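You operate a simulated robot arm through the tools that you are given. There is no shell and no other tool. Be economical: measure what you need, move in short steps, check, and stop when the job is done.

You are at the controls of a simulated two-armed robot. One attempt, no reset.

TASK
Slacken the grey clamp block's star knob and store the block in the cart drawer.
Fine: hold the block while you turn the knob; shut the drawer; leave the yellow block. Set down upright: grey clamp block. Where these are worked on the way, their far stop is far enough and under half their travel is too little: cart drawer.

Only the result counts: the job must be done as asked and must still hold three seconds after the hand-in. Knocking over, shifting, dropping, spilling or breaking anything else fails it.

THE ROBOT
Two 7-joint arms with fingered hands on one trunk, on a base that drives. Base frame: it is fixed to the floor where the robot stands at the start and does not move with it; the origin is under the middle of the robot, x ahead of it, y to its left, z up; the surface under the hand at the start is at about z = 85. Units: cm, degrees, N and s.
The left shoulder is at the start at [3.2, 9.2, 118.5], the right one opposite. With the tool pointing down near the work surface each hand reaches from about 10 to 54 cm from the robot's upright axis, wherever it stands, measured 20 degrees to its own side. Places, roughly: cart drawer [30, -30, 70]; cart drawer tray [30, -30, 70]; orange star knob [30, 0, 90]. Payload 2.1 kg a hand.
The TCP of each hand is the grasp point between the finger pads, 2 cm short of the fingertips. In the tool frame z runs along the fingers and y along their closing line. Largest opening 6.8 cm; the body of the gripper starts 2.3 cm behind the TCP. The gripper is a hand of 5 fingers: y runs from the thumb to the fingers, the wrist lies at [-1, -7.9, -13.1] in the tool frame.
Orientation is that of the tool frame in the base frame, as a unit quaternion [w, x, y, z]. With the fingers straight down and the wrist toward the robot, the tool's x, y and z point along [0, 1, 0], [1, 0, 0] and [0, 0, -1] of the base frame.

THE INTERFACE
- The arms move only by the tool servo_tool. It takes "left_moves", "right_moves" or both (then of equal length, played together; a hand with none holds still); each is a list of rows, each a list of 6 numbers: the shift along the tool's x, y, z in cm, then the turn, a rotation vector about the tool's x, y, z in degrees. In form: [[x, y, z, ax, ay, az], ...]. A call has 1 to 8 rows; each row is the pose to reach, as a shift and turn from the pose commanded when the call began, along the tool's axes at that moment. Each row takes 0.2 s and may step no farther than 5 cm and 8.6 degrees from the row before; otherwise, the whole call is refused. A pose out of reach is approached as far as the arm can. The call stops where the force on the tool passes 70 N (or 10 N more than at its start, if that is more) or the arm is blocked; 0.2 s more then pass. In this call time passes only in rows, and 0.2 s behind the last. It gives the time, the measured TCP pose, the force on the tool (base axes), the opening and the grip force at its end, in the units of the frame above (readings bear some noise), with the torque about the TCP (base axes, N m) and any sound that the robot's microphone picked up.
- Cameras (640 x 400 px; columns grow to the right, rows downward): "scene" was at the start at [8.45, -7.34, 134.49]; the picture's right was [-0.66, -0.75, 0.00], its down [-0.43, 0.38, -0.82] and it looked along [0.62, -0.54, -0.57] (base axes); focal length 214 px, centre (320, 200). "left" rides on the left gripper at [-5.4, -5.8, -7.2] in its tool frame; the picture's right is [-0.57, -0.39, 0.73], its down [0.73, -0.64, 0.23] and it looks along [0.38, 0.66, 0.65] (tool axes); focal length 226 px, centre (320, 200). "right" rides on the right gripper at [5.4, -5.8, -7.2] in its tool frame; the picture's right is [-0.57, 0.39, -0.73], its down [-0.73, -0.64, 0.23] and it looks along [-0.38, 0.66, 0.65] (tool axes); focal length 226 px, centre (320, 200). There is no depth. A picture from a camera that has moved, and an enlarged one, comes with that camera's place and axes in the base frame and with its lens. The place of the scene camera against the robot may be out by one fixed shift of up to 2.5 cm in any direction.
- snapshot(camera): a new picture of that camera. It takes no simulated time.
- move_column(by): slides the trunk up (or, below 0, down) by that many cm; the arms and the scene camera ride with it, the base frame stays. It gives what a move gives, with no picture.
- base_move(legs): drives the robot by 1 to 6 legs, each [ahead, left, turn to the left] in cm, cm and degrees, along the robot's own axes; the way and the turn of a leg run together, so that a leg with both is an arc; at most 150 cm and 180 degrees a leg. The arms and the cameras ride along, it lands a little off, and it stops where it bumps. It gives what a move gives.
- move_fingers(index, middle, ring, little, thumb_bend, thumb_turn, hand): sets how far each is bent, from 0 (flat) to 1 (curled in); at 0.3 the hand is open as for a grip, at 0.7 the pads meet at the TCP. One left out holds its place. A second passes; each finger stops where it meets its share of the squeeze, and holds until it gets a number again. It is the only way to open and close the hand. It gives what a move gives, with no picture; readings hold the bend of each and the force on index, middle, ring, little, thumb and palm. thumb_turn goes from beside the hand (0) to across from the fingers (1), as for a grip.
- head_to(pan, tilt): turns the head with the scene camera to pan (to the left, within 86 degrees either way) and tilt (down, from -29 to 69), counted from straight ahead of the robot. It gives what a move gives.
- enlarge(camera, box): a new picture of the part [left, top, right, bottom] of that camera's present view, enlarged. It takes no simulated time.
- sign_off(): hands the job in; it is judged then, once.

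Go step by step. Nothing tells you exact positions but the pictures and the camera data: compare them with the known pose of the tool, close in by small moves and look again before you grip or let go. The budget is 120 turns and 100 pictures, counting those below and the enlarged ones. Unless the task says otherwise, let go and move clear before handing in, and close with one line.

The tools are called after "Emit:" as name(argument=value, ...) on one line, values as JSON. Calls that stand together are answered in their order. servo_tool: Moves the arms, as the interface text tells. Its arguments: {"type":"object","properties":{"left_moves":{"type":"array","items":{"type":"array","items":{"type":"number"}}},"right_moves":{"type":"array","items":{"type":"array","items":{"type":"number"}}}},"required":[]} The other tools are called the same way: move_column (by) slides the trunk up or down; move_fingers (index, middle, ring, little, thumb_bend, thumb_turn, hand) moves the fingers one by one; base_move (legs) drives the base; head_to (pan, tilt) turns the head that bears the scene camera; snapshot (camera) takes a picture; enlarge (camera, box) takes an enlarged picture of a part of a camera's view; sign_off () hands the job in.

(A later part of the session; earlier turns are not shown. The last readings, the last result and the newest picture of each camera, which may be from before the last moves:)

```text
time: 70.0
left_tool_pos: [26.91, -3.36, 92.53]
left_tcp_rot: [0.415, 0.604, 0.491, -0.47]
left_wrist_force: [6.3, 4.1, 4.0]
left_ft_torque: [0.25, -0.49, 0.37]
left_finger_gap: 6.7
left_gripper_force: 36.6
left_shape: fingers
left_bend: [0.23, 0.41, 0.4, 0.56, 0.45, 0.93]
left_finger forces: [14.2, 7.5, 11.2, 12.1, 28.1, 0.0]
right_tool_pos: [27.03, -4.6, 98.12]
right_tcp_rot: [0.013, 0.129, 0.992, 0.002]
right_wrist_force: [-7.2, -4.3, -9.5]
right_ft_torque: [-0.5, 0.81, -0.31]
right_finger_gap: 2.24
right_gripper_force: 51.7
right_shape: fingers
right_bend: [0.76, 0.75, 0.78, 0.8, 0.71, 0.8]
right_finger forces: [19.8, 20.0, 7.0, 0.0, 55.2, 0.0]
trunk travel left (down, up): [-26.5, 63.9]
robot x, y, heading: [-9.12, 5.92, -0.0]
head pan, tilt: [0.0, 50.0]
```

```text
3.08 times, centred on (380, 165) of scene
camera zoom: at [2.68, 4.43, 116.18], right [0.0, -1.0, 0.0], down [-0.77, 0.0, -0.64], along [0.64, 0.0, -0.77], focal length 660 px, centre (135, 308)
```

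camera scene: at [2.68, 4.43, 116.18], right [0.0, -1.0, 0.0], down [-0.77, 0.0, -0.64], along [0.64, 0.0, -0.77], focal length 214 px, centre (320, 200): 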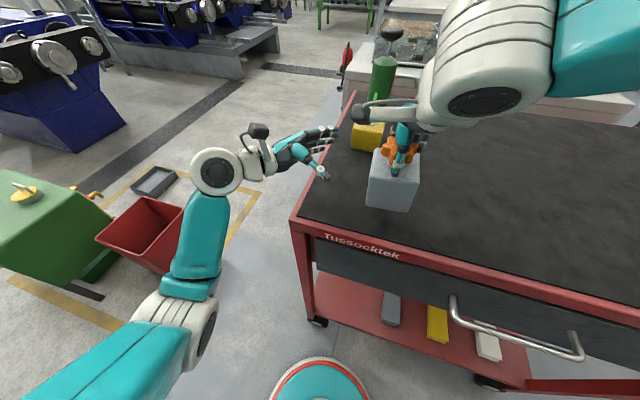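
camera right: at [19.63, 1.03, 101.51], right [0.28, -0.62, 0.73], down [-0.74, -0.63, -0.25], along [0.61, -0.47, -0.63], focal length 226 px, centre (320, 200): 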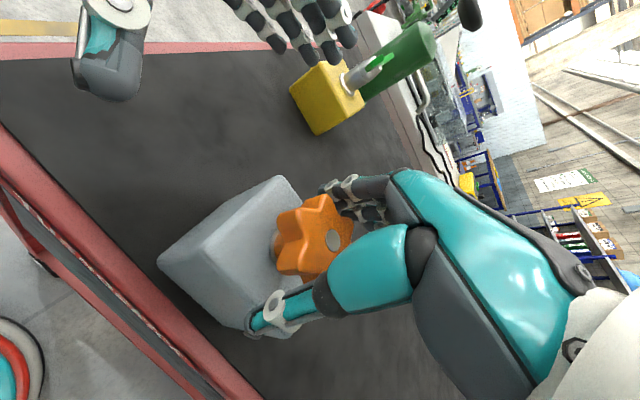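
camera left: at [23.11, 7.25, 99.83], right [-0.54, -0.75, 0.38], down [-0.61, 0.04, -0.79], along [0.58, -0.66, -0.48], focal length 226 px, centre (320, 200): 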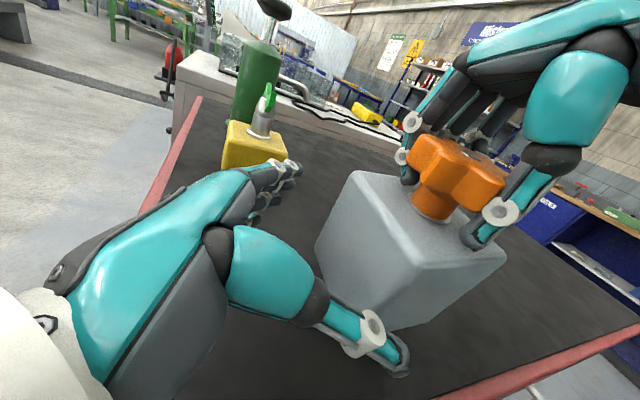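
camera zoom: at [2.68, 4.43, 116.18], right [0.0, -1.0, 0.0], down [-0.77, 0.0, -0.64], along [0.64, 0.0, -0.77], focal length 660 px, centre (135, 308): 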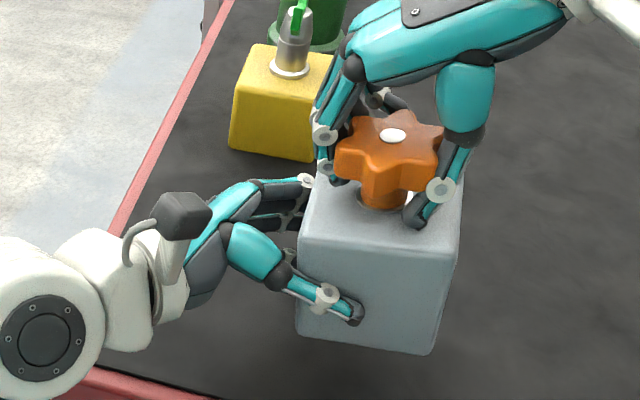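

Emit:
servo_tool(right_moves=[[0, 0, 0, 0, 0, -6], [0, 0, 0, 0, 0, -12], [0, 0, 0, 0, 0, -16]])

Emit:
move_fingers(hand="right", index=0.27, middle=0.27, ring=0.27, little=0.27, thumb_bend=0.25, thumb_turn=1)

Emit:
servo_tool(right_moves=[[0, 0, -2, 0, 0, 0], [0, 0, -4.5, 0, 0, 0], [0, 0, -4.5, 0, 0, 8], [0, 0, -4.5, 0, 0, 16], [0, 0, -4.5, 0, 0, 24], [0, 0, -4.5, 0, 0, 32], [0, 0, -4.5, 0, 0, 40], [0, 0, -4.5, 0, 0, 48]])

Emit:
servo_tool(right_moves=[[0, 0, 0, 0, 0, 8], [0, 0, 0, 0, 0, 16], [0, 0, 0, 0, 0, 24], [0, 0, 0, 0, 0, 32], [0, 0, 0, 0, 0, 40], [0, 0, 0, 0, 0, 48]])

Emit:
snapshot(camera="right")

```text
time: 70.8
left_tool_pos: [26.92, -3.2, 92.21]
left_tcp_rot: [0.414, 0.604, 0.492, -0.47]
left_wrist_force: [7.0, 4.3, 4.1]
left_ft_torque: [0.35, -0.34, 0.37]
left_finger_gap: 6.66
left_gripper_force: 36.3
left_shape: fingers
left_bend: [0.24, 0.42, 0.4, 0.58, 0.45, 0.92]
left_finger forces: [13.8, 7.5, 10.7, 14.0, 26.5, 0.1]
right_tool_pos: [26.94, -4.58, 98.13]
right_tcp_rot: [0.011, -0.011, 1.0, -0.001]
right_wrist_force: [-8.0, -3.9, -8.8]
right_ft_torque: [-0.58, 0.72, -0.26]
right_finger_gap: 2.2
right_gripper_force: 51.5
right_shape: fingers
right_bend: [0.76, 0.75, 0.78, 0.8, 0.72, 0.79]
right_finger forces: [18.7, 21.6, 5.4, 0.1, 57.9, 0.1]
trunk travel left (down, up): [-26.5, 63.9]
robot x, y, heading: [-8.9, 5.92, 0.1]
head pan, tilt: [0.0, 50.0]
```

```text
time: 71.8
left_tool_pos: [26.98, -3.33, 92.22]
left_tcp_rot: [0.414, 0.604, 0.492, -0.47]
left_wrist_force: [-0.8, 0.4, -0.1]
left_ft_torque: [0.13, -0.06, 0.0]
left_finger_gap: 6.61
left_gripper_force: 35.0
left_shape: fingers
left_bend: [0.25, 0.43, 0.42, 0.58, 0.45, 0.92]
left_finger forces: [13.2, 7.4, 10.4, 6.3, 33.2, 0.0]
right_tool_pos: [27.09, -4.5, 98.15]
right_tcp_rot: [0.011, -0.009, 1.0, 0.0]
right_wrist_force: [0.3, 1.3, 0.1]
right_ft_torque: [-0.03, -0.02, 0.0]
right_finger_gap: 6.79
right_gripper_force: 0.1
right_shape: fingers
right_bend: [0.27, 0.27, 0.27, 0.27, 0.25, 0.97]
right_finger forces: [0.0, 0.1, 0.0, 0.1, 0.1, 0.1]
trunk travel left (down, up): [-26.5, 63.9]
robot x, y, heading: [-9.25, 6.13, -0.2]
head pan, tilt: [0.0, 50.0]
```

```text
time: 73.6
left_tool_pos: [26.95, -3.28, 92.17]
left_tcp_rot: [0.415, 0.604, 0.493, -0.47]
left_wrist_force: [-0.6, -0.5, -0.8]
left_ft_torque: [0.13, -0.08, -0.01]
left_finger_gap: 6.62
left_gripper_force: 35.2
left_shape: fingers
left_bend: [0.25, 0.43, 0.42, 0.58, 0.45, 0.92]
left_finger forces: [13.2, 7.2, 10.4, 6.1, 33.1, 0.0]
right_tool_pos: [26.83, -4.51, 102.64]
right_tcp_rot: [0.01, 0.399, 0.917, 0.005]
right_wrist_force: [0.0, -0.1, 0.0]
right_ft_torque: [-0.01, 0.01, -0.03]
right_finger_gap: 6.78
right_gripper_force: 0.1
right_shape: fingers
right_bend: [0.27, 0.27, 0.27, 0.27, 0.25, 0.97]
right_finger forces: [0.0, 0.1, 0.0, 0.0, 0.1, 0.1]
trunk travel left (down, up): [-26.5, 63.9]
robot x, y, heading: [-9.2, 5.95, -0.3]
head pan, tilt: [0.0, 50.0]
```

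```text
time: 75.0
left_tool_pos: [26.96, -3.27, 92.38]
left_tcp_rot: [0.414, 0.604, 0.492, -0.47]
left_wrist_force: [0.0, -0.7, -0.1]
left_ft_torque: [0.12, -0.02, -0.02]
left_finger_gap: 6.61
left_gripper_force: 34.5
left_shape: fingers
left_bend: [0.25, 0.43, 0.42, 0.58, 0.45, 0.92]
left_finger forces: [13.2, 7.2, 10.4, 6.2, 32.9, 0.1]
right_tool_pos: [26.83, -4.68, 102.7]
right_tcp_rot: [0.009, 0.738, 0.675, 0.008]
right_wrist_force: [-1.0, 0.3, 0.1]
right_ft_torque: [-0.01, 0.0, 0.02]
right_finger_gap: 6.78
right_gripper_force: 0.2
right_shape: fingers
right_bend: [0.27, 0.27, 0.27, 0.27, 0.25, 0.97]
right_finger forces: [0.0, 0.0, 0.1, 0.1, 0.0, 0.1]
trunk travel left (down, up): [-26.5, 63.9]
robot x, y, heading: [-9.22, 5.9, -0.1]
head pan, tilt: [0.0, 50.0]
```

```text
25 pictures are left
camera right: at [21.35, 1.3, 109.63], right [0.32, -0.6, 0.74], down [-0.7, -0.67, -0.25], along [0.64, -0.43, -0.63], focal length 226 px, centre (320, 200)
```

right: 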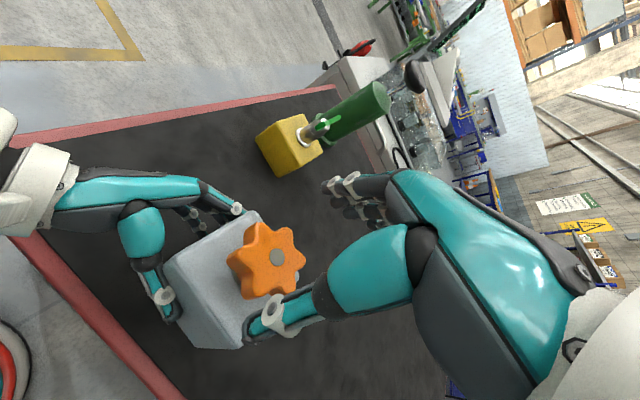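

Emit:
servo_tool(right_moves=[[-0.2, -0.1, 2.3, 0, 0, 0], [-0.2, -0.1, 4.5, 0, 0, 0]])

Emit:
move_fingers(hand="right", index=0.8, middle=0.8, ring=0.8, little=0.8, thumb_bend=0.75)

Emit:
servo_tool(right_moves=[[0, 0, 0, 0, 0, -6], [0, 0, 0, 0, 0, -12], [0, 0, 0, 0, 0, -18], [0, 0, 0, 0, 0, -24], [0, 0, 0, 0, 0, -30], [0, 0, 0, 0, 0, -36], [0, 0, 0, 0, 0, -42]])

Emit:
servo_tool(right_moves=[[0, 0, 0, 0, 0, -6], [0, 0, 0, 0, 0, -12], [0, 0, 0, 0, 0, -18], [0, 0, 0, 0, 0, -24], [0, 0, 0, 0, 0, -30], [0, 0, 0, 0, 0, -36], [0, 0, 0, 0, 0, -42]])

Emit:
enlarge(camera="scene", box=[290, 100, 470, 230])

```text
time: 75.6
left_tool_pos: [26.94, -3.27, 92.36]
left_tcp_rot: [0.415, 0.604, 0.492, -0.47]
left_wrist_force: [-0.1, 0.1, 0.2]
left_ft_torque: [0.11, -0.04, -0.02]
left_finger_gap: 6.61
left_gripper_force: 35.1
left_shape: fingers
left_bend: [0.25, 0.43, 0.42, 0.58, 0.45, 0.92]
left_finger forces: [13.2, 7.3, 10.4, 6.0, 33.0, 0.0]
right_tool_pos: [26.96, -4.83, 98.12]
right_tcp_rot: [0.009, 0.737, 0.676, 0.009]
right_wrist_force: [0.2, -0.4, -0.3]
right_ft_torque: [-0.03, 0.01, 0.02]
right_finger_gap: 6.78
right_gripper_force: 0.0
right_shape: fingers
right_bend: [0.27, 0.27, 0.27, 0.27, 0.25, 0.97]
right_finger forces: [0.0, 0.0, 0.1, 0.0, 0.0, 0.1]
trunk travel left (down, up): [-26.5, 63.9]
robot x, y, heading: [-8.94, 5.82, 0.0]
head pan, tilt: [0.0, 50.0]
```

```text
time: 76.6
left_tool_pos: [26.9, -3.24, 92.43]
left_tcp_rot: [0.415, 0.605, 0.491, -0.47]
left_wrist_force: [-5.9, -1.0, 6.3]
left_ft_torque: [-0.18, -0.57, -0.04]
left_finger_gap: 6.62
left_gripper_force: 38.1
left_shape: fingers
left_bend: [0.25, 0.43, 0.42, 0.57, 0.43, 0.92]
left_finger forces: [11.6, 7.9, 12.7, 3.4, 41.1, 0.0]
right_tool_pos: [26.92, -4.78, 98.19]
right_tcp_rot: [0.008, 0.736, 0.677, 0.008]
right_wrist_force: [5.7, 1.2, -12.8]
right_ft_torque: [0.12, 0.17, -0.08]
right_finger_gap: 2.89
right_gripper_force: 31.1
right_shape: fingers
right_bend: [0.77, 0.77, 0.77, 0.78, 0.44, 0.97]
right_finger forces: [14.2, 8.1, 9.2, 4.5, 26.0, 0.0]
trunk travel left (down, up): [-26.5, 63.9]
robot x, y, heading: [-9.14, 6.2, -0.0]
head pan, tilt: [0.0, 50.0]
```

```text
time: 78.2
left_tool_pos: [26.95, -3.28, 92.33]
left_tcp_rot: [0.414, 0.604, 0.492, -0.47]
left_wrist_force: [-8.0, 3.2, 9.6]
left_ft_torque: [-0.37, -0.83, 0.68]
left_finger_gap: 6.74
left_gripper_force: 36.6
left_shape: fingers
left_bend: [0.24, 0.42, 0.4, 0.59, 0.39, 0.93]
left_finger forces: [14.1, 7.2, 11.7, 2.3, 38.4, 0.0]
right_tool_pos: [26.86, -4.68, 98.09]
right_tcp_rot: [0.01, 0.445, 0.896, 0.005]
right_wrist_force: [8.5, -3.5, -15.9]
right_ft_torque: [0.07, 0.29, -0.82]
right_finger_gap: 3.25
right_gripper_force: 28.8
right_shape: fingers
right_bend: [0.77, 0.78, 0.78, 0.8, 0.35, 0.82]
right_finger forces: [15.2, 10.8, 10.6, 0.0, 21.4, 0.1]
trunk travel left (down, up): [-26.5, 63.9]
robot x, y, heading: [-9.22, 5.9, 0.1]
head pan, tilt: [0.0, 50.0]
```

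```text
time: 79.8
left_tool_pos: [26.63, -3.3, 92.42]
left_tcp_rot: [0.414, 0.605, 0.491, -0.471]
left_wrist_force: [-17.2, 9.1, 6.5]
left_ft_torque: [-0.26, -1.01, -0.07]
left_finger_gap: 6.55
left_gripper_force: 43.5
left_shape: fingers
left_bend: [0.28, 0.43, 0.39, 0.58, 0.33, 0.98]
left_finger forces: [8.7, 7.7, 13.8, 9.2, 48.2, 0.0]
right_tool_pos: [26.95, -4.79, 98.13]
right_tcp_rot: [0.012, 0.092, 0.996, 0.001]
right_wrist_force: [17.4, -7.8, -12.1]
right_ft_torque: [-0.24, -0.13, -0.22]
right_finger_gap: 2.31
right_gripper_force: 18.6
right_shape: fingers
right_bend: [0.77, 0.77, 0.8, 0.8, 0.37, 0.96]
right_finger forces: [20.0, 5.5, 0.1, 0.1, 12.5, 0.0]
trunk travel left (down, up): [-26.5, 63.9]
robot x, y, heading: [-9.5, 6.23, -0.1]
head pan, tilt: [0.0, 50.0]
```

```text
3.08 times, centred on (380, 165) of scene
camera zoom: at [2.68, 4.43, 116.18], right [0.0, -1.0, 0.0], down [-0.77, 0.0, -0.64], along [0.64, 0.0, -0.77], focal length 660 px, centre (135, 308)
```

zoom: 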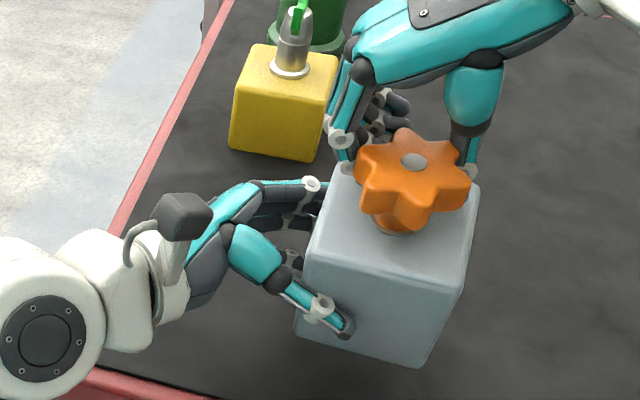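

Emit:
move_fingers(hand="right", index=0.25, middle=0.25, ring=0.25, little=0.25, thumb_bend=0.25, thumb_turn=1)

Emit:
servo_tool(right_moves=[[0, 0, -2, 0, 0, 0], [0, 0, -4.5, 0, 0, 4], [0, 0, -4.5, 0, 0, 12], [0, 0, -4.5, 0, 0, 20], [0, 0, -4.5, 0, 0, 28], [0, 0, -4.5, 0, 0, 36], [0, 0, -4.5, 0, 0, 44], [0, 0, -4.5, 0, 0, 52]])

Emit:
snapshot(camera="right")

Emit:
snapshot(camera="left")

```text
time: 80.8
left_tool_pos: [26.9, -3.28, 92.28]
left_tcp_rot: [0.414, 0.605, 0.493, -0.469]
left_wrist_force: [-0.1, 2.4, -8.2]
left_ft_torque: [0.18, -0.1, -0.05]
left_finger_gap: 6.33
left_gripper_force: 34.4
left_shape: fingers
left_bend: [0.28, 0.43, 0.42, 0.6, 0.4, 0.94]
left_finger forces: [10.3, 7.1, 12.1, 9.7, 29.7, 0.0]
right_tool_pos: [26.89, -4.77, 98.19]
right_tcp_rot: [0.012, 0.094, 0.995, 0.002]
right_wrist_force: [-0.6, -1.9, 2.4]
right_ft_torque: [-0.05, 0.01, 0.0]
right_finger_gap: 7.19
right_gripper_force: 1.8
right_shape: fingers
right_bend: [0.25, 0.25, 0.25, 0.25, 0.23, 0.98]
right_finger forces: [0.0, 0.0, 0.1, 0.0, 2.7, 0.0]
trunk travel left (down, up): [-26.5, 63.9]
robot x, y, heading: [-8.85, 6.04, -0.0]
head pan, tilt: [0.0, 50.0]
```

```text
time: 82.6
left_tool_pos: [26.94, -3.22, 92.34]
left_tcp_rot: [0.414, 0.604, 0.493, -0.47]
left_wrist_force: [0.8, -0.8, -5.3]
left_ft_torque: [0.13, -0.03, -0.02]
left_finger_gap: 6.34
left_gripper_force: 31.9
left_shape: fingers
left_bend: [0.28, 0.44, 0.42, 0.6, 0.41, 0.93]
left_finger forces: [10.5, 6.8, 11.4, 7.9, 27.4, 0.0]
right_tool_pos: [26.77, -4.78, 102.67]
right_tcp_rot: [0.011, 0.522, 0.853, 0.007]
right_wrist_force: [0.3, -0.2, 0.7]
right_ft_torque: [-0.03, 0.01, 0.04]
right_finger_gap: 6.99
right_gripper_force: 0.0
right_shape: fingers
right_bend: [0.25, 0.25, 0.25, 0.25, 0.25, 0.97]
right_finger forces: [0.0, 0.0, 0.0, 0.0, 0.0, 0.0]
trunk travel left (down, up): [-26.5, 63.9]
robot x, y, heading: [-8.9, 5.77, -0.1]
head pan, tilt: [0.0, 50.0]
```

```text
23 pictures are left
camera right: at [18.91, -2.62, 109.58], right [0.58, -0.33, 0.74], down [-0.23, -0.94, -0.24], along [0.78, -0.03, -0.63], focal length 226 px, centre (320, 200)
```

right: 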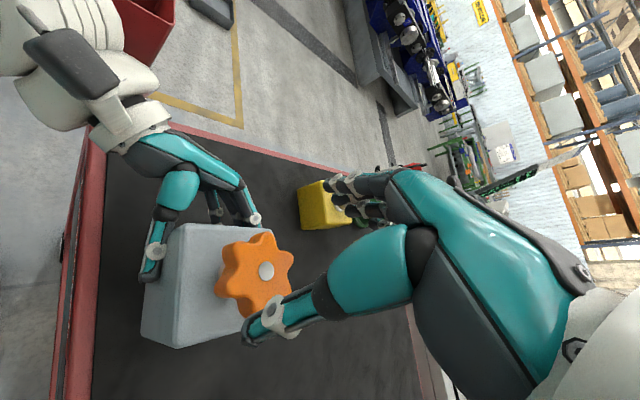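

```text
22 pictures are left
camera left: at [21.92, 3.51, 98.92], right [-0.54, -0.75, 0.38], down [-0.61, 0.04, -0.79], along [0.58, -0.66, -0.48], focal length 226 px, centre (320, 200)
```

left: 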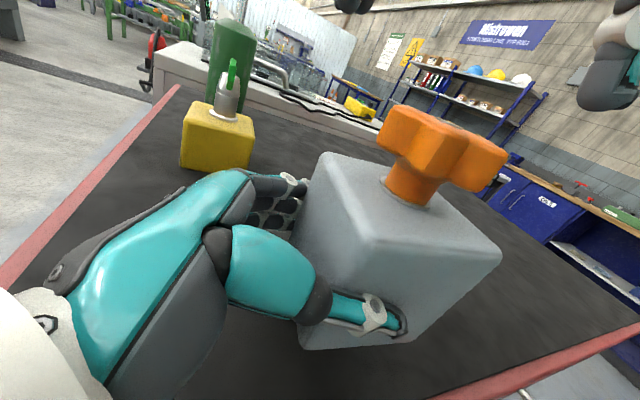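

Emit:
servo_tool(right_moves=[[-0.2, -0.5, 0, 0, 0, 8], [-0.5, -1, 0, 0, 0, 16], [-0.5, -1, 0, 0, 0, 24], [-0.5, -1, 0, 0, 0, 30], [-0.5, -1, 2.4, 0, 0, 30], [-0.5, -1, 4.7, 0, 0, 30]])

Emit:
move_fingers(hand="right", index=0.8, middle=0.8, ring=0.8, little=0.8, thumb_bend=0.75)

Emit:
snapshot(camera="left")

```text
time: 84.0
left_tool_pos: [26.82, -3.34, 92.32]
left_tcp_rot: [0.415, 0.605, 0.492, -0.469]
left_wrist_force: [0.2, 0.2, -5.9]
left_ft_torque: [0.12, -0.05, 0.0]
left_finger_gap: 6.34
left_gripper_force: 31.6
left_shape: fingers
left_bend: [0.28, 0.44, 0.42, 0.6, 0.41, 0.93]
left_finger forces: [10.5, 6.8, 11.4, 7.6, 27.4, 0.0]
right_tool_pos: [26.28, -5.76, 97.97]
right_tcp_rot: [0.008, 0.725, 0.689, 0.008]
right_wrist_force: [-0.1, 0.6, -0.6]
right_ft_torque: [-0.01, 0.01, 0.02]
right_finger_gap: 7.03
right_gripper_force: 0.2
right_shape: fingers
right_bend: [0.25, 0.25, 0.25, 0.25, 0.25, 0.97]
right_finger forces: [0.0, 0.1, 0.1, 0.1, 0.0, 0.0]
trunk travel left (down, up): [-26.5, 63.9]
robot x, y, heading: [-9.15, 6.02, -0.1]
head pan, tilt: [0.0, 50.0]
```

```text
time: 85.0
left_tool_pos: [26.84, -3.3, 92.32]
left_tcp_rot: [0.414, 0.605, 0.491, -0.47]
left_wrist_force: [0.7, -2.3, 1.6]
left_ft_torque: [0.0, -0.35, 0.04]
left_finger_gap: 6.32
left_gripper_force: 33.5
left_shape: fingers
left_bend: [0.27, 0.44, 0.42, 0.59, 0.43, 0.92]
left_finger forces: [9.6, 7.7, 13.4, 6.3, 30.1, 0.0]
right_tool_pos: [26.23, -5.64, 97.95]
right_tcp_rot: [0.008, 0.724, 0.689, 0.009]
right_wrist_force: [0.2, 0.8, -2.2]
right_ft_torque: [0.06, 0.28, 0.03]
right_finger_gap: 2.47
right_gripper_force: 44.3
right_shape: fingers
right_bend: [0.77, 0.76, 0.76, 0.79, 0.56, 0.98]
right_finger forces: [17.0, 10.0, 12.1, 2.3, 46.5, 0.1]
trunk travel left (down, up): [-26.5, 63.9]
robot x, y, heading: [-8.96, 6.02, 0.2]
head pan, tilt: [0.0, 50.0]
```

```text
21 pictures are left
camera left: at [21.9, 3.51, 98.95], right [-0.54, -0.75, 0.38], down [-0.61, 0.04, -0.79], along [0.58, -0.66, -0.48], focal length 226 px, centre (320, 200)
```

left: 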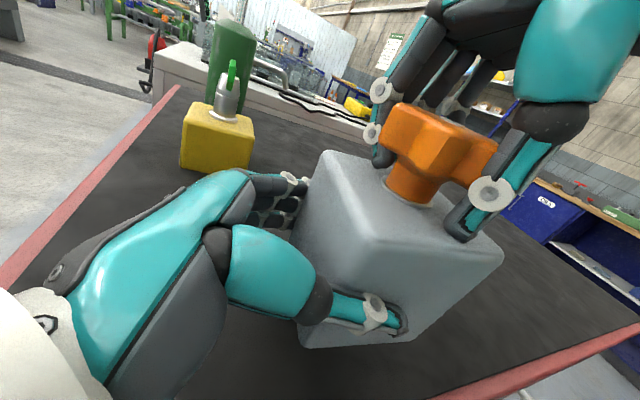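

Emit:
move_fingers(hand="left", index=0.12, middle=0.12, ring=0.12, little=0.12, thumb_bend=0.05)

Emit:
servo_tool(left_moves=[[0, 0, -2, 0, 0, 0], [0, 0, -4, 0, 0, 0], [0, 0, -7, 0, 0, 0], [-3, 0, -10, 0, 0, 0], [-7, 0, -12, 0, 0, 0]], right_moves=[[0, 0, 0, 0, 0, 0], [0, 0, -0.5, 0, 0, 0], [0, 0, -2, 0, 0, 0], [0, 0, -4, 0, 0, 0], [0, 0, -6, 0, 0, 0]])

Emit:
base_move(legs=[[-27, 0, 0], [0, -26, 0], [0, 0, -18]])

Emit:
snapshot(camera="scene")

```text
time: 86.0
left_tool_pos: [26.91, -3.26, 92.37]
left_tcp_rot: [0.414, 0.604, 0.492, -0.47]
left_wrist_force: [-0.5, 0.4, -0.5]
left_ft_torque: [-0.02, -0.03, 0.02]
left_finger_gap: 9.04
left_gripper_force: 0.1
left_shape: fingers
left_bend: [0.12, 0.12, 0.12, 0.12, 0.06, 0.96]
left_finger forces: [0.1, 0.0, 0.1, 0.0, 0.0, 0.1]
right_tool_pos: [26.29, -5.66, 97.91]
right_tcp_rot: [0.007, 0.724, 0.689, 0.008]
right_wrist_force: [0.6, 0.1, -5.5]
right_ft_torque: [0.02, -0.03, -0.03]
right_finger_gap: 2.41
right_gripper_force: 37.2
right_shape: fingers
right_bend: [0.77, 0.77, 0.77, 0.8, 0.57, 0.97]
right_finger forces: [15.1, 9.2, 10.4, 2.0, 36.4, 0.1]
trunk travel left (down, up): [-26.5, 63.9]
robot x, y, heading: [-9.22, 6.03, 0.3]
head pan, tilt: [0.0, 50.0]
```

```text
time: 87.2
left_tool_pos: [28.24, 7.0, 101.65]
left_tcp_rot: [0.414, 0.604, 0.492, -0.47]
left_wrist_force: [-0.1, -0.1, -0.1]
left_ft_torque: [0.0, 0.0, 0.01]
left_finger_gap: 9.02
left_gripper_force: 0.1
left_shape: fingers
left_bend: [0.12, 0.12, 0.12, 0.12, 0.05, 0.96]
left_finger forces: [0.0, 0.0, 0.0, 0.1, 0.0, 0.0]
right_tool_pos: [26.09, -5.68, 104.01]
right_tcp_rot: [0.008, 0.724, 0.689, 0.008]
right_wrist_force: [0.1, -0.1, -5.1]
right_ft_torque: [0.02, -0.01, -0.01]
right_finger_gap: 2.4
right_gripper_force: 36.2
right_shape: fingers
right_bend: [0.77, 0.77, 0.77, 0.8, 0.57, 0.97]
right_finger forces: [15.0, 9.2, 10.2, 1.9, 35.6, 0.0]
trunk travel left (down, up): [-26.5, 63.9]
robot x, y, heading: [-9.46, 6.12, -0.1]
head pan, tilt: [0.0, 50.0]
```

```text
time: 91.6
left_tool_pos: [-0.12, -30.96, 101.73]
left_tcp_rot: [0.336, 0.674, 0.392, -0.529]
left_wrist_force: [0.0, 0.7, 0.4]
left_ft_torque: [0.01, 0.02, 0.01]
left_finger_gap: 9.0
left_gripper_force: 0.1
left_shape: fingers
left_bend: [0.12, 0.12, 0.12, 0.12, 0.05, 0.96]
left_finger forces: [0.0, 0.1, 0.0, 0.0, 0.1, 0.0]
right_tool_pos: [-5.98, -42.25, 103.97]
right_tcp_rot: [0.01, 0.823, 0.568, 0.006]
right_wrist_force: [0.8, -0.2, -4.8]
right_ft_torque: [0.01, -0.04, -0.02]
right_finger_gap: 2.37
right_gripper_force: 35.6
right_shape: fingers
right_bend: [0.77, 0.77, 0.77, 0.8, 0.57, 0.97]
right_finger forces: [15.0, 9.2, 10.1, 2.0, 34.9, 0.0]
trunk travel left (down, up): [-26.5, 63.9]
robot x, y, heading: [-35.8, -20.39, -17.9]
head pan, tilt: [0.0, 50.0]
```

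```text
20 pictures are left
camera scene: at [-24.69, -25.73, 116.18], right [-0.31, -0.95, 0.0], down [-0.73, 0.24, -0.64], along [0.61, -0.2, -0.77], focal length 214 px, centre (320, 200)
```

scene: 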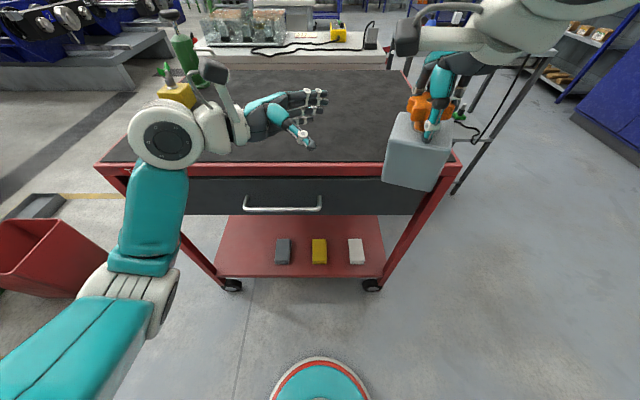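

Emit:
servo_tool(left_moves=[[0, 0, -1, 0, 8.5, 0], [0, 0, -2, 0, 17, 0], [0, 0, -3, 0, 25.5, 0], [0, 0, -4, 0, 34, 0], [0, 0, -5, 0, 42.5, 0], [0, 0, -5, 0, 51, 0], [0, 0, -5, 0, 59.5, 0], [0, 0, -5, 0, 68, 0]])

Emit:
servo_tool(left_moves=[[0, 0, 0, 0, 5, -5], [0, 0, 0, 0, 9, -9.7]])

Emit:
snapshot(camera="left")

```text
time: 93.4
left_tool_pos: [2.2, -26.5, 102.79]
left_tcp_rot: [0.058, 0.855, 0.512, -0.06]
left_wrist_force: [0.4, 0.0, -0.1]
left_ft_torque: [0.0, -0.02, -0.01]
left_finger_gap: 9.03
left_gripper_force: 0.0
left_shape: fingers
left_bend: [0.12, 0.12, 0.12, 0.12, 0.05, 0.96]
left_finger forces: [0.0, 0.1, 0.0, 0.0, 0.0, 0.0]
right_tool_pos: [-6.0, -42.26, 103.98]
right_tcp_rot: [0.009, 0.823, 0.568, 0.007]
right_wrist_force: [-0.4, 0.0, -4.9]
right_ft_torque: [0.03, -0.02, 0.05]
right_finger_gap: 2.39
right_gripper_force: 35.3
right_shape: fingers
right_bend: [0.77, 0.77, 0.77, 0.8, 0.57, 0.97]
right_finger forces: [15.0, 9.2, 10.1, 2.0, 34.9, 0.1]
trunk travel left (down, up): [-26.5, 63.9]
robot x, y, heading: [-35.8, -20.09, -18.0]
head pan, tilt: [0.0, 50.0]
```

```text
time: 94.0
left_tool_pos: [2.27, -26.62, 102.89]
left_tcp_rot: [0.014, 0.81, 0.586, 0.001]
left_wrist_force: [-0.2, 0.5, 0.0]
left_ft_torque: [-0.04, 0.04, 0.01]
left_finger_gap: 9.05
left_gripper_force: 0.0
left_shape: fingers
left_bend: [0.12, 0.12, 0.12, 0.12, 0.05, 0.96]
left_finger forces: [0.1, 0.1, 0.0, 0.0, 0.0, 0.0]
right_tool_pos: [-6.0, -42.19, 104.11]
right_tcp_rot: [0.009, 0.823, 0.568, 0.007]
right_wrist_force: [-0.7, -0.2, -5.2]
right_ft_torque: [0.03, -0.03, 0.0]
right_finger_gap: 2.38
right_gripper_force: 35.3
right_shape: fingers
right_bend: [0.77, 0.77, 0.77, 0.8, 0.57, 0.97]
right_finger forces: [15.0, 9.3, 10.1, 2.0, 34.8, 0.1]
trunk travel left (down, up): [-26.5, 63.9]
robot x, y, heading: [-35.63, -20.43, -18.1]
head pan, tilt: [0.0, 50.0]
```

```text
19 pictures are left
camera left: at [-5.21, -29.8, 109.91], right [-0.53, -0.43, -0.73], down [-0.38, 0.89, -0.25], along [0.76, 0.14, -0.64], focal length 226 px, centre (320, 200)
```

left: 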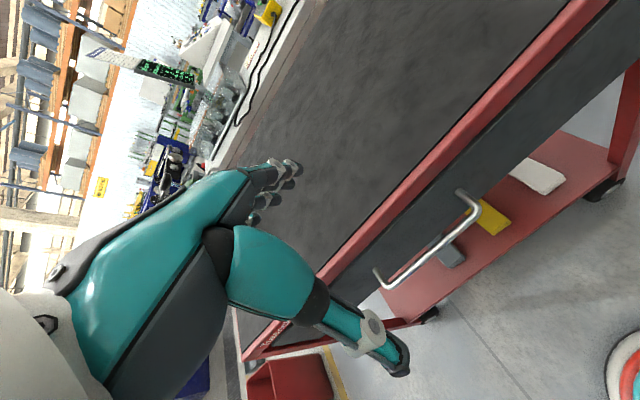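

Emit:
move_fingers(hand="left", index=0.38, middle=0.38, ring=0.38, little=0.38, thumb_bend=0.25)

Emit:
servo_tool(left_moves=[[1, 1, 4, 0, 0, 0], [2, 3, 8, 0, 0, 0], [3.1, 4.5, 11.5, 0, 0, 0], [3.1, 4.9, 16, 0, 0, 0], [3.1, 4.9, 20, 0, 0, 0]])

Emit:
snapshot(camera="left")

```text
time: 95.0
left_tool_pos: [2.13, -26.63, 102.77]
left_tcp_rot: [0.013, 0.811, 0.585, 0.002]
left_wrist_force: [0.3, -0.3, 0.4]
left_ft_torque: [0.0, 0.0, 0.01]
left_finger_gap: 5.92
left_gripper_force: 0.0
left_shape: fingers
left_bend: [0.38, 0.38, 0.38, 0.38, 0.25, 0.96]
left_finger forces: [0.1, 0.0, 0.1, 0.0, 0.1, 0.1]
right_tool_pos: [-5.93, -42.32, 104.02]
right_tcp_rot: [0.008, 0.823, 0.568, 0.008]
right_wrist_force: [0.3, -0.3, -6.1]
right_ft_torque: [0.04, -0.01, 0.02]
right_finger_gap: 2.4
right_gripper_force: 35.0
right_shape: fingers
right_bend: [0.77, 0.77, 0.77, 0.8, 0.57, 0.97]
right_finger forces: [15.0, 9.2, 10.1, 2.0, 34.9, 0.0]
trunk travel left (down, up): [-26.5, 63.9]
robot x, y, heading: [-36.15, -20.35, -17.9]
head pan, tilt: [0.0, 50.0]
```

```text
time: 96.2
left_tool_pos: [7.98, -25.48, 82.85]
left_tcp_rot: [0.014, 0.81, 0.586, 0.001]
left_wrist_force: [-5.2, -0.1, 0.7]
left_ft_torque: [-0.03, -0.12, 0.0]
left_finger_gap: 5.9
left_gripper_force: 2.0
left_shape: fingers
left_bend: [0.38, 0.4, 0.38, 0.38, 0.25, 0.96]
left_finger forces: [0.0, 4.0, 0.0, 0.0, 0.0, 0.0]
right_tool_pos: [-6.03, -42.34, 104.02]
right_tcp_rot: [0.009, 0.823, 0.567, 0.007]
right_wrist_force: [0.3, -0.2, -5.2]
right_ft_torque: [0.0, 0.0, -0.02]
right_finger_gap: 2.4
right_gripper_force: 35.8
right_shape: fingers
right_bend: [0.77, 0.77, 0.77, 0.8, 0.57, 0.97]
right_finger forces: [15.0, 9.1, 10.1, 2.0, 35.0, 0.0]
trunk travel left (down, up): [-26.5, 63.9]
robot x, y, heading: [-35.63, -20.2, -18.1]
head pan, tilt: [0.0, 50.0]
```

```text
18 pictures are left
camera left: at [0.69, -28.8, 89.99], right [-0.53, -0.43, -0.73], down [-0.37, 0.89, -0.26], along [0.76, 0.14, -0.64], focal length 226 px, centre (320, 200)
```

left: 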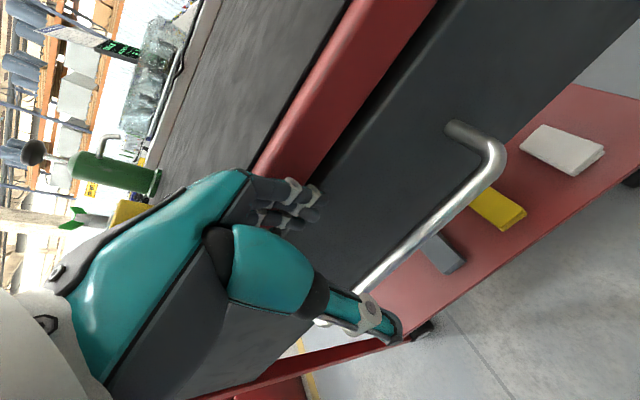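

Emit:
servo_tool(left_moves=[[0, -0.6, 0, 0, 0, 0]])

Emit:
move_fingers(hand="left", index=0.44, middle=0.44, ring=0.44, little=0.44, thumb_bend=0.2)

Emit:
servo_tool(left_moves=[[0, 0, 2.5, 0, 0, 0], [0, 0, 5, 0, 0, 0], [0, 0, 7.2, 0, 0, 0]])

Emit:
snapshot(camera="left")

```text
time: 96.6
left_tool_pos: [7.64, -25.35, 82.89]
left_tcp_rot: [0.014, 0.81, 0.586, 0.002]
left_wrist_force: [0.0, 0.3, -0.8]
left_ft_torque: [0.02, 0.0, 0.05]
left_finger_gap: 5.93
left_gripper_force: 0.0
left_shape: fingers
left_bend: [0.38, 0.38, 0.38, 0.38, 0.25, 0.96]
left_finger forces: [0.0, 0.1, 0.0, 0.0, 0.0, 0.0]
right_tool_pos: [-5.88, -42.26, 104.06]
right_tcp_rot: [0.009, 0.823, 0.568, 0.007]
right_wrist_force: [0.2, 1.0, -6.2]
right_ft_torque: [0.02, -0.01, -0.04]
right_finger_gap: 2.39
right_gripper_force: 36.0
right_shape: fingers
right_bend: [0.77, 0.77, 0.77, 0.8, 0.57, 0.97]
right_finger forces: [15.0, 9.2, 10.1, 2.0, 34.9, 0.0]
trunk travel left (down, up): [-26.5, 63.9]
robot x, y, heading: [-35.89, -20.16, -18.0]
head pan, tilt: [0.0, 50.0]
```

```text
time: 97.6
left_tool_pos: [7.53, -25.51, 82.96]
left_tcp_rot: [0.014, 0.811, 0.586, 0.001]
left_wrist_force: [-0.2, -1.1, -0.2]
left_ft_torque: [0.01, 0.02, 0.0]
left_finger_gap: 5.63
left_gripper_force: 0.1
left_shape: fingers
left_bend: [0.44, 0.44, 0.44, 0.44, 0.2, 0.96]
left_finger forces: [0.0, 0.0, 0.0, 0.0, 0.0, 0.1]
right_tool_pos: [-5.87, -42.13, 103.92]
right_tcp_rot: [0.009, 0.823, 0.567, 0.007]
right_wrist_force: [-0.1, 0.1, -4.4]
right_ft_torque: [0.02, -0.02, -0.03]
right_finger_gap: 2.4
right_gripper_force: 35.2
right_shape: fingers
right_bend: [0.77, 0.77, 0.77, 0.8, 0.57, 0.97]
right_finger forces: [15.0, 9.2, 10.0, 2.0, 34.9, 0.0]
trunk travel left (down, up): [-26.5, 63.9]
robot x, y, heading: [-35.62, -20.33, -17.7]
head pan, tilt: [0.0, 50.0]
```

```text
time: 98.4
left_tool_pos: [7.7, -25.6, 75.71]
left_tcp_rot: [0.014, 0.81, 0.586, 0.001]
left_wrist_force: [0.1, 0.3, 0.3]
left_ft_torque: [0.0, 0.01, -0.05]
left_finger_gap: 5.64
left_gripper_force: 0.0
left_shape: fingers
left_bend: [0.44, 0.44, 0.44, 0.44, 0.2, 0.96]
left_finger forces: [0.0, 0.1, 0.0, 0.0, 0.1, 0.1]
right_tool_pos: [-5.82, -42.28, 103.96]
right_tcp_rot: [0.008, 0.823, 0.567, 0.007]
right_wrist_force: [0.2, 0.3, -5.2]
right_ft_torque: [0.03, -0.01, 0.0]
right_finger_gap: 2.4
right_gripper_force: 35.8
right_shape: fingers
right_bend: [0.77, 0.77, 0.77, 0.8, 0.57, 0.97]
right_finger forces: [15.0, 9.2, 10.2, 2.0, 35.0, 0.0]
trunk travel left (down, up): [-26.5, 63.9]
robot x, y, heading: [-35.82, -20.3, -18.1]
head pan, tilt: [0.0, 50.0]
```

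```text
17 pictures are left
camera left: at [0.31, -28.77, 82.83], right [-0.53, -0.43, -0.73], down [-0.37, 0.89, -0.26], along [0.76, 0.14, -0.64], focal length 226 px, centre (320, 200)
```

left: 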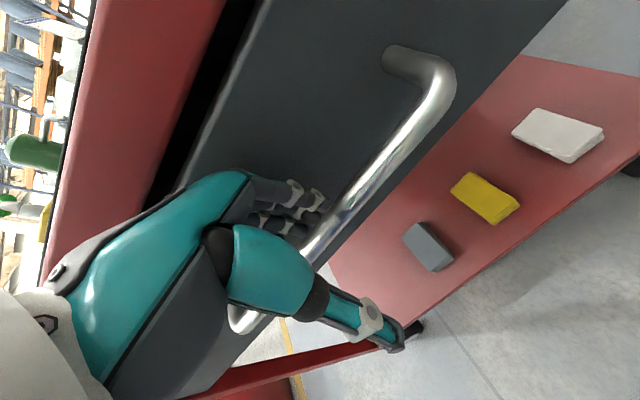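

Emit:
move_fingers(hand="left", index=0.85, middle=0.85, ring=0.85, little=0.85, thumb_bend=0.65)

Emit:
base_move(legs=[[-10, 0, 0]])

Emit:
snapshot(camera="scene")

```text
time: 99.4
left_tool_pos: [7.77, -25.48, 75.59]
left_tcp_rot: [0.013, 0.811, 0.585, 0.0]
left_wrist_force: [-0.7, 1.0, -17.4]
left_ft_torque: [-0.09, -0.13, 0.05]
left_finger_gap: 0.66
left_gripper_force: 17.5
left_shape: fingers
left_bend: [0.83, 0.78, 0.84, 0.85, 0.53, 0.95]
left_finger forces: [6.6, 22.9, 0.0, 0.0, 5.3, 0.0]
right_tool_pos: [-5.85, -42.23, 103.93]
right_tcp_rot: [0.01, 0.823, 0.568, 0.006]
right_wrist_force: [0.1, -0.3, -6.2]
right_ft_torque: [0.01, -0.01, 0.05]
right_finger_gap: 2.39
right_gripper_force: 36.1
right_shape: fingers
right_bend: [0.77, 0.77, 0.77, 0.8, 0.57, 0.97]
right_finger forces: [15.0, 9.2, 10.2, 2.1, 35.0, 0.0]
trunk travel left (down, up): [-26.5, 63.9]
robot x, y, heading: [-35.92, -20.14, -18.2]
head pan, tilt: [0.0, 50.0]
```

```text
time: 100.5
left_tool_pos: [-1.6, -22.42, 75.64]
left_tcp_rot: [0.014, 0.81, 0.586, 0.0]
left_wrist_force: [-1.2, 3.2, -10.0]
left_ft_torque: [-0.07, -0.27, 0.01]
left_finger_gap: 0.66
left_gripper_force: 19.6
left_shape: fingers
left_bend: [0.83, 0.78, 0.84, 0.85, 0.54, 0.95]
left_finger forces: [7.3, 25.9, 0.0, 0.1, 5.9, 0.0]
right_tool_pos: [-15.37, -39.02, 104.11]
right_tcp_rot: [0.009, 0.823, 0.568, 0.006]
right_wrist_force: [0.1, 0.1, -5.3]
right_ft_torque: [0.04, -0.01, -0.02]
right_finger_gap: 2.41
right_gripper_force: 35.7
right_shape: fingers
right_bend: [0.77, 0.77, 0.77, 0.8, 0.57, 0.97]
right_finger forces: [15.0, 9.4, 10.1, 2.0, 35.0, 0.0]
trunk travel left (down, up): [-26.5, 63.9]
robot x, y, heading: [-45.29, -16.92, -18.0]
head pan, tilt: [0.0, 50.0]
```

```text
16 pictures are left
camera scene: at [-34.16, -22.62, 116.17], right [-0.31, -0.95, 0.0], down [-0.73, 0.24, -0.64], along [0.61, -0.2, -0.77], focal length 214 px, centre (320, 200)
```

scene: 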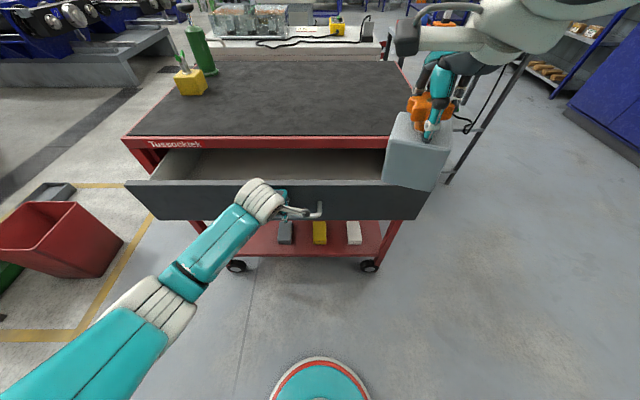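

Emit:
base_move(legs=[[-10, 0, 0]])

Emit:
base_move(legs=[[-6, 0, 0]])

Emit:
snapshot(camera="scene")

```text
time: 101.7
left_tool_pos: [-11.33, -19.44, 75.78]
left_tcp_rot: [0.012, 0.811, 0.585, 0.001]
left_wrist_force: [0.2, 3.4, -7.4]
left_ft_torque: [-0.07, -0.34, -0.01]
left_finger_gap: 0.66
left_gripper_force: 20.6
left_shape: fingers
left_bend: [0.83, 0.78, 0.84, 0.85, 0.54, 0.95]
left_finger forces: [7.1, 27.9, 0.1, 0.1, 5.8, 0.0]
right_tool_pos: [-24.88, -35.99, 103.99]
right_tcp_rot: [0.01, 0.823, 0.568, 0.006]
right_wrist_force: [-0.3, 0.6, -5.7]
right_ft_torque: [0.04, -0.02, -0.01]
right_finger_gap: 2.37
right_gripper_force: 35.5
right_shape: fingers
right_bend: [0.77, 0.77, 0.77, 0.8, 0.57, 0.97]
right_finger forces: [14.9, 9.3, 10.1, 2.0, 35.0, 0.1]
trunk travel left (down, up): [-26.5, 63.9]
robot x, y, heading: [-54.92, -13.83, -18.2]
head pan, tilt: [0.0, 50.0]
```

```text
time: 102.6
left_tool_pos: [-16.99, -17.45, 75.76]
left_tcp_rot: [0.013, 0.81, 0.586, 0.001]
left_wrist_force: [0.2, 3.1, -5.4]
left_ft_torque: [-0.13, -0.33, 0.03]
left_finger_gap: 0.7
left_gripper_force: 22.2
left_shape: fingers
left_bend: [0.83, 0.79, 0.84, 0.85, 0.53, 0.95]
left_finger forces: [7.5, 30.7, 0.1, 0.0, 5.9, 0.0]
right_tool_pos: [-30.62, -34.16, 104.01]
right_tcp_rot: [0.009, 0.824, 0.567, 0.006]
right_wrist_force: [0.3, 0.6, -5.6]
right_ft_torque: [0.0, -0.02, -0.02]
right_finger_gap: 2.41
right_gripper_force: 35.9
right_shape: fingers
right_bend: [0.77, 0.77, 0.77, 0.8, 0.57, 0.97]
right_finger forces: [14.9, 9.3, 10.1, 2.0, 35.0, 0.0]
trunk travel left (down, up): [-26.5, 63.9]
robot x, y, heading: [-60.56, -12.06, -17.7]
head pan, tilt: [0.0, 50.0]
```

```text
15 pictures are left
camera scene: at [-49.45, -17.65, 116.17], right [-0.31, -0.95, 0.0], down [-0.73, 0.24, -0.64], along [0.61, -0.2, -0.77], focal length 214 px, centre (320, 200)
```

scene: 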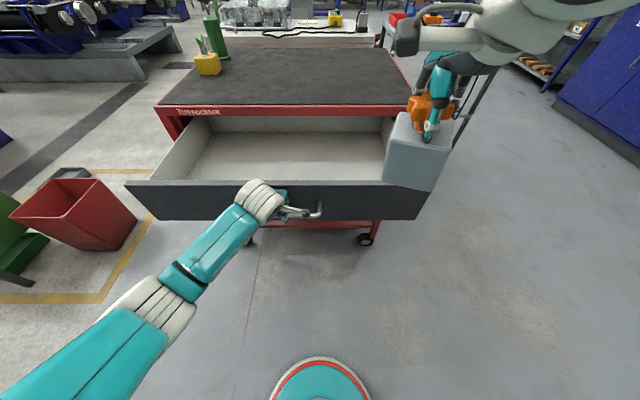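

Emit:
move_fingers(hand="left", index=0.42, middle=0.42, ring=0.42, little=0.42, thumb_bend=0.2)

Emit:
servo_tool(left_moves=[[0, 0, -3, 0, 0, 0], [0, 0, -7, 0, 0, 0], [0, 0, -11, 0, 0, 0], [3, 0, -15, 0, 0, 0], [6, 0, -19, 0, 0, 0], [8, 0, -23, 0, 0, 0]])

Emit:
base_move(legs=[[17, 0, 0]])

Emit:
snapshot(camera="scene")

```text
time: 103.6
left_tool_pos: [-17.16, -17.54, 75.83]
left_tcp_rot: [0.014, 0.811, 0.586, 0.002]
left_wrist_force: [-1.0, -4.5, 14.3]
left_ft_torque: [0.22, -0.2, -0.05]
left_finger_gap: 5.77
left_gripper_force: 6.8
left_shape: fingers
left_bend: [0.42, 0.42, 0.87, 0.42, 0.2, 0.96]
left_finger forces: [0.1, 1.0, 13.4, 0.0, 0.0, 0.1]
right_tool_pos: [-30.74, -34.25, 103.96]
right_tcp_rot: [0.011, 0.824, 0.567, 0.007]
right_wrist_force: [0.0, 0.4, -5.5]
right_ft_torque: [0.0, -0.06, -0.04]
right_finger_gap: 2.37
right_gripper_force: 35.8
right_shape: fingers
right_bend: [0.77, 0.77, 0.77, 0.8, 0.57, 0.97]
right_finger forces: [15.0, 9.3, 10.0, 2.0, 35.0, 0.1]
trunk travel left (down, up): [-26.5, 63.9]
robot x, y, heading: [-60.77, -12.18, -18.4]
head pan, tilt: [0.0, 50.0]
```

```text
time: 105.0
left_tool_pos: [-15.03, -9.25, 98.74]
left_tcp_rot: [0.013, 0.81, 0.586, 0.001]
left_wrist_force: [0.1, -0.2, -0.1]
left_ft_torque: [-0.02, -0.02, -0.02]
left_finger_gap: 5.8
left_gripper_force: 0.0
left_shape: fingers
left_bend: [0.42, 0.42, 0.42, 0.42, 0.2, 0.96]
left_finger forces: [0.1, 0.1, 0.1, 0.1, 0.1, 0.0]
right_tool_pos: [-30.66, -34.06, 103.92]
right_tcp_rot: [0.009, 0.824, 0.567, 0.006]
right_wrist_force: [0.3, -0.4, -4.8]
right_ft_torque: [0.03, -0.05, 0.0]
right_finger_gap: 2.4
right_gripper_force: 35.6
right_shape: fingers
right_bend: [0.77, 0.77, 0.77, 0.8, 0.57, 0.97]
right_finger forces: [15.1, 9.4, 10.2, 2.0, 35.0, 0.0]
trunk travel left (down, up): [-26.5, 63.9]
robot x, y, heading: [-60.63, -12.14, -17.9]
head pan, tilt: [0.0, 50.0]
```

```text
time: 106.5
left_tool_pos: [1.09, -14.59, 98.71]
left_tcp_rot: [0.013, 0.81, 0.586, 0.001]
left_wrist_force: [0.3, 0.4, 0.2]
left_ft_torque: [-0.01, -0.01, 0.02]
left_finger_gap: 5.77
left_gripper_force: 0.1
left_shape: fingers
left_bend: [0.42, 0.42, 0.42, 0.42, 0.2, 0.96]
left_finger forces: [0.1, 0.0, 0.0, 0.0, 0.1, 0.1]
right_tool_pos: [-14.44, -39.41, 104.01]
right_tcp_rot: [0.009, 0.823, 0.568, 0.007]
right_wrist_force: [-0.4, -0.4, -5.9]
right_ft_torque: [0.04, -0.05, -0.02]
right_finger_gap: 2.39
right_gripper_force: 35.6
right_shape: fingers
right_bend: [0.77, 0.77, 0.77, 0.8, 0.57, 0.97]
right_finger forces: [15.0, 9.4, 10.1, 2.0, 35.0, 0.0]
trunk travel left (down, up): [-26.5, 63.9]
robot x, y, heading: [-44.36, -17.43, -18.0]
head pan, tilt: [0.0, 50.0]
```

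```text
14 pictures are left
camera scene: at [-33.29, -22.93, 116.18], right [-0.31, -0.95, 0.0], down [-0.73, 0.24, -0.64], along [0.61, -0.2, -0.77], focal length 214 px, centre (320, 200)
```

scene: 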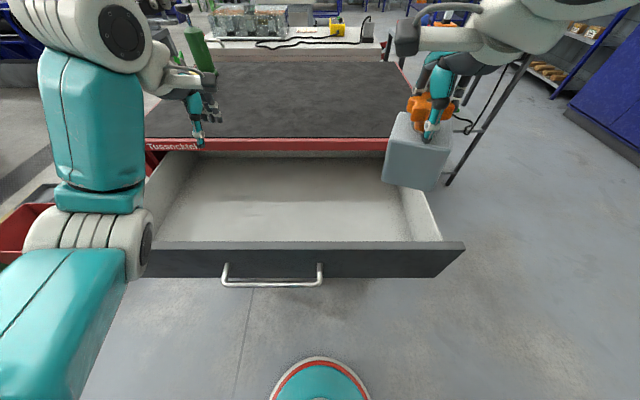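

Emit:
servo_tool(right_moves=[[3.1, 2.35, 0, 0, 0, 0], [6.2, 4.7, 0, 0, 0, 0], [9.3, 7.06, 0, 0, 0, 0], [9.3, 7.06, 4, 0, 0, 0], [9.3, 7.06, 8, 0, 0, 0], [9.3, 7.06, 12, 0, 0, 0], [9.3, 7.06, 16, 0, 0, 0]])

Emit:
snapshot(camera="scene")

Emit:
snapshot(camera="left")

```text
time: 108.1
left_tool_pos: [1.18, -14.52, 98.69]
left_tcp_rot: [0.014, 0.81, 0.586, 0.0]
left_wrist_force: [-0.5, 0.7, -0.3]
left_ft_torque: [0.0, 0.01, -0.03]
left_finger_gap: 5.77
left_gripper_force: 0.1
left_shape: fingers
left_bend: [0.42, 0.42, 0.42, 0.42, 0.2, 0.96]
left_finger forces: [0.0, 0.0, 0.0, 0.1, 0.0, 0.0]
right_tool_pos: [-7.53, -36.61, 89.28]
right_tcp_rot: [0.009, 0.823, 0.568, 0.007]
right_wrist_force: [-0.9, -0.8, -4.5]
right_ft_torque: [0.03, -0.04, 0.0]
right_finger_gap: 2.4
right_gripper_force: 36.6
right_shape: fingers
right_bend: [0.77, 0.77, 0.77, 0.8, 0.58, 0.97]
right_finger forces: [15.4, 10.8, 10.4, 1.6, 34.8, 0.1]
right hand out of reach, approached as far as the arm can: row 2, 3, 4, 5, 6, 7
trunk travel left (down, up): [-26.5, 63.9]
robot x, y, heading: [-44.39, -17.39, -18.1]
head pan, tilt: [0.0, 50.0]
```

```text
13 pictures are left
camera scene: at [-33.29, -22.93, 116.18], right [-0.31, -0.95, 0.0], down [-0.73, 0.24, -0.64], along [0.61, -0.2, -0.77], focal length 214 px, centre (320, 200)
```

scene: 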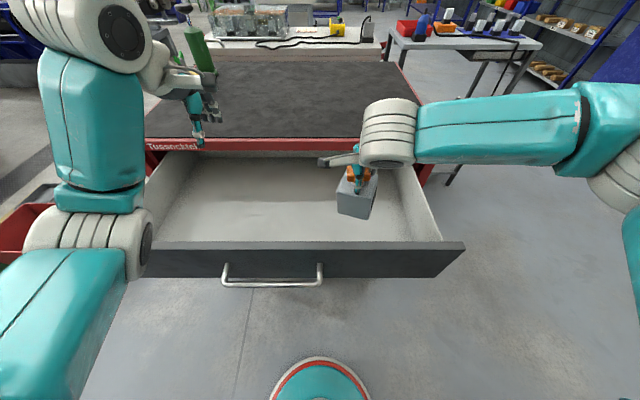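

```text
12 pictures are left
camera left: at [-6.27, -17.72, 105.75], right [-0.53, -0.43, -0.73], down [-0.37, 0.89, -0.25], along [0.76, 0.14, -0.64], focal length 226 px, centre (320, 200)
```

left: 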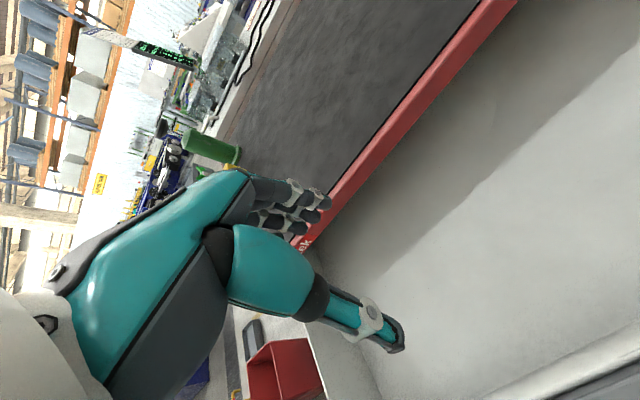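

Emit:
move_column(by=-4)

Emit:
enlarge(camera="scene", box=[280, 120, 480, 260])

```text
time: 108.9
left_tool_pos: [1.11, -14.43, 94.68]
left_tcp_rot: [0.013, 0.811, 0.585, 0.001]
left_wrist_force: [0.3, -0.9, -0.5]
left_ft_torque: [0.03, 0.0, -0.04]
left_finger_gap: 5.78
left_gripper_force: 0.1
left_shape: fingers
left_bend: [0.42, 0.42, 0.42, 0.42, 0.2, 0.96]
left_finger forces: [0.1, 0.0, 0.0, 0.0, 0.0, 0.0]
right_tool_pos: [-7.6, -36.66, 85.37]
right_tcp_rot: [0.009, 0.823, 0.568, 0.008]
right_wrist_force: [-0.5, -0.1, -6.2]
right_ft_torque: [-0.01, -0.03, 0.0]
right_finger_gap: 2.39
right_gripper_force: 36.7
right_shape: fingers
right_bend: [0.77, 0.77, 0.77, 0.8, 0.58, 0.97]
right_finger forces: [15.4, 10.9, 10.3, 1.5, 34.7, 0.0]
trunk travel left (down, up): [-22.5, 67.9]
robot x, y, heading: [-44.59, -17.41, -18.0]
head pan, tilt: [0.0, 50.0]
```

```text
2.86 times, centred on (380, 190) of scene
camera zoom: at [-32.58, -23.15, 112.12], right [-0.31, -0.95, 0.0], down [-0.73, 0.24, -0.64], along [0.61, -0.2, -0.77], focal length 613 px, centre (149, 229)
```

zoom: 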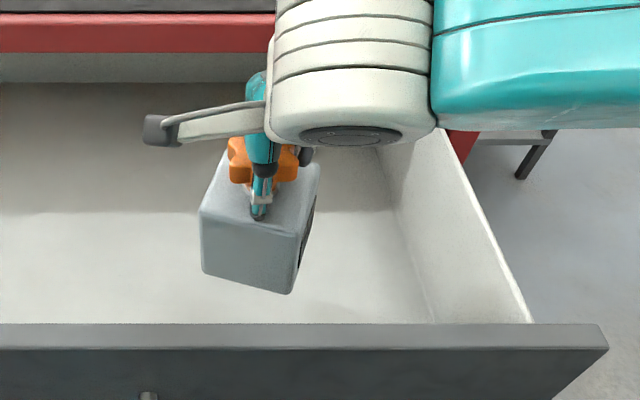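

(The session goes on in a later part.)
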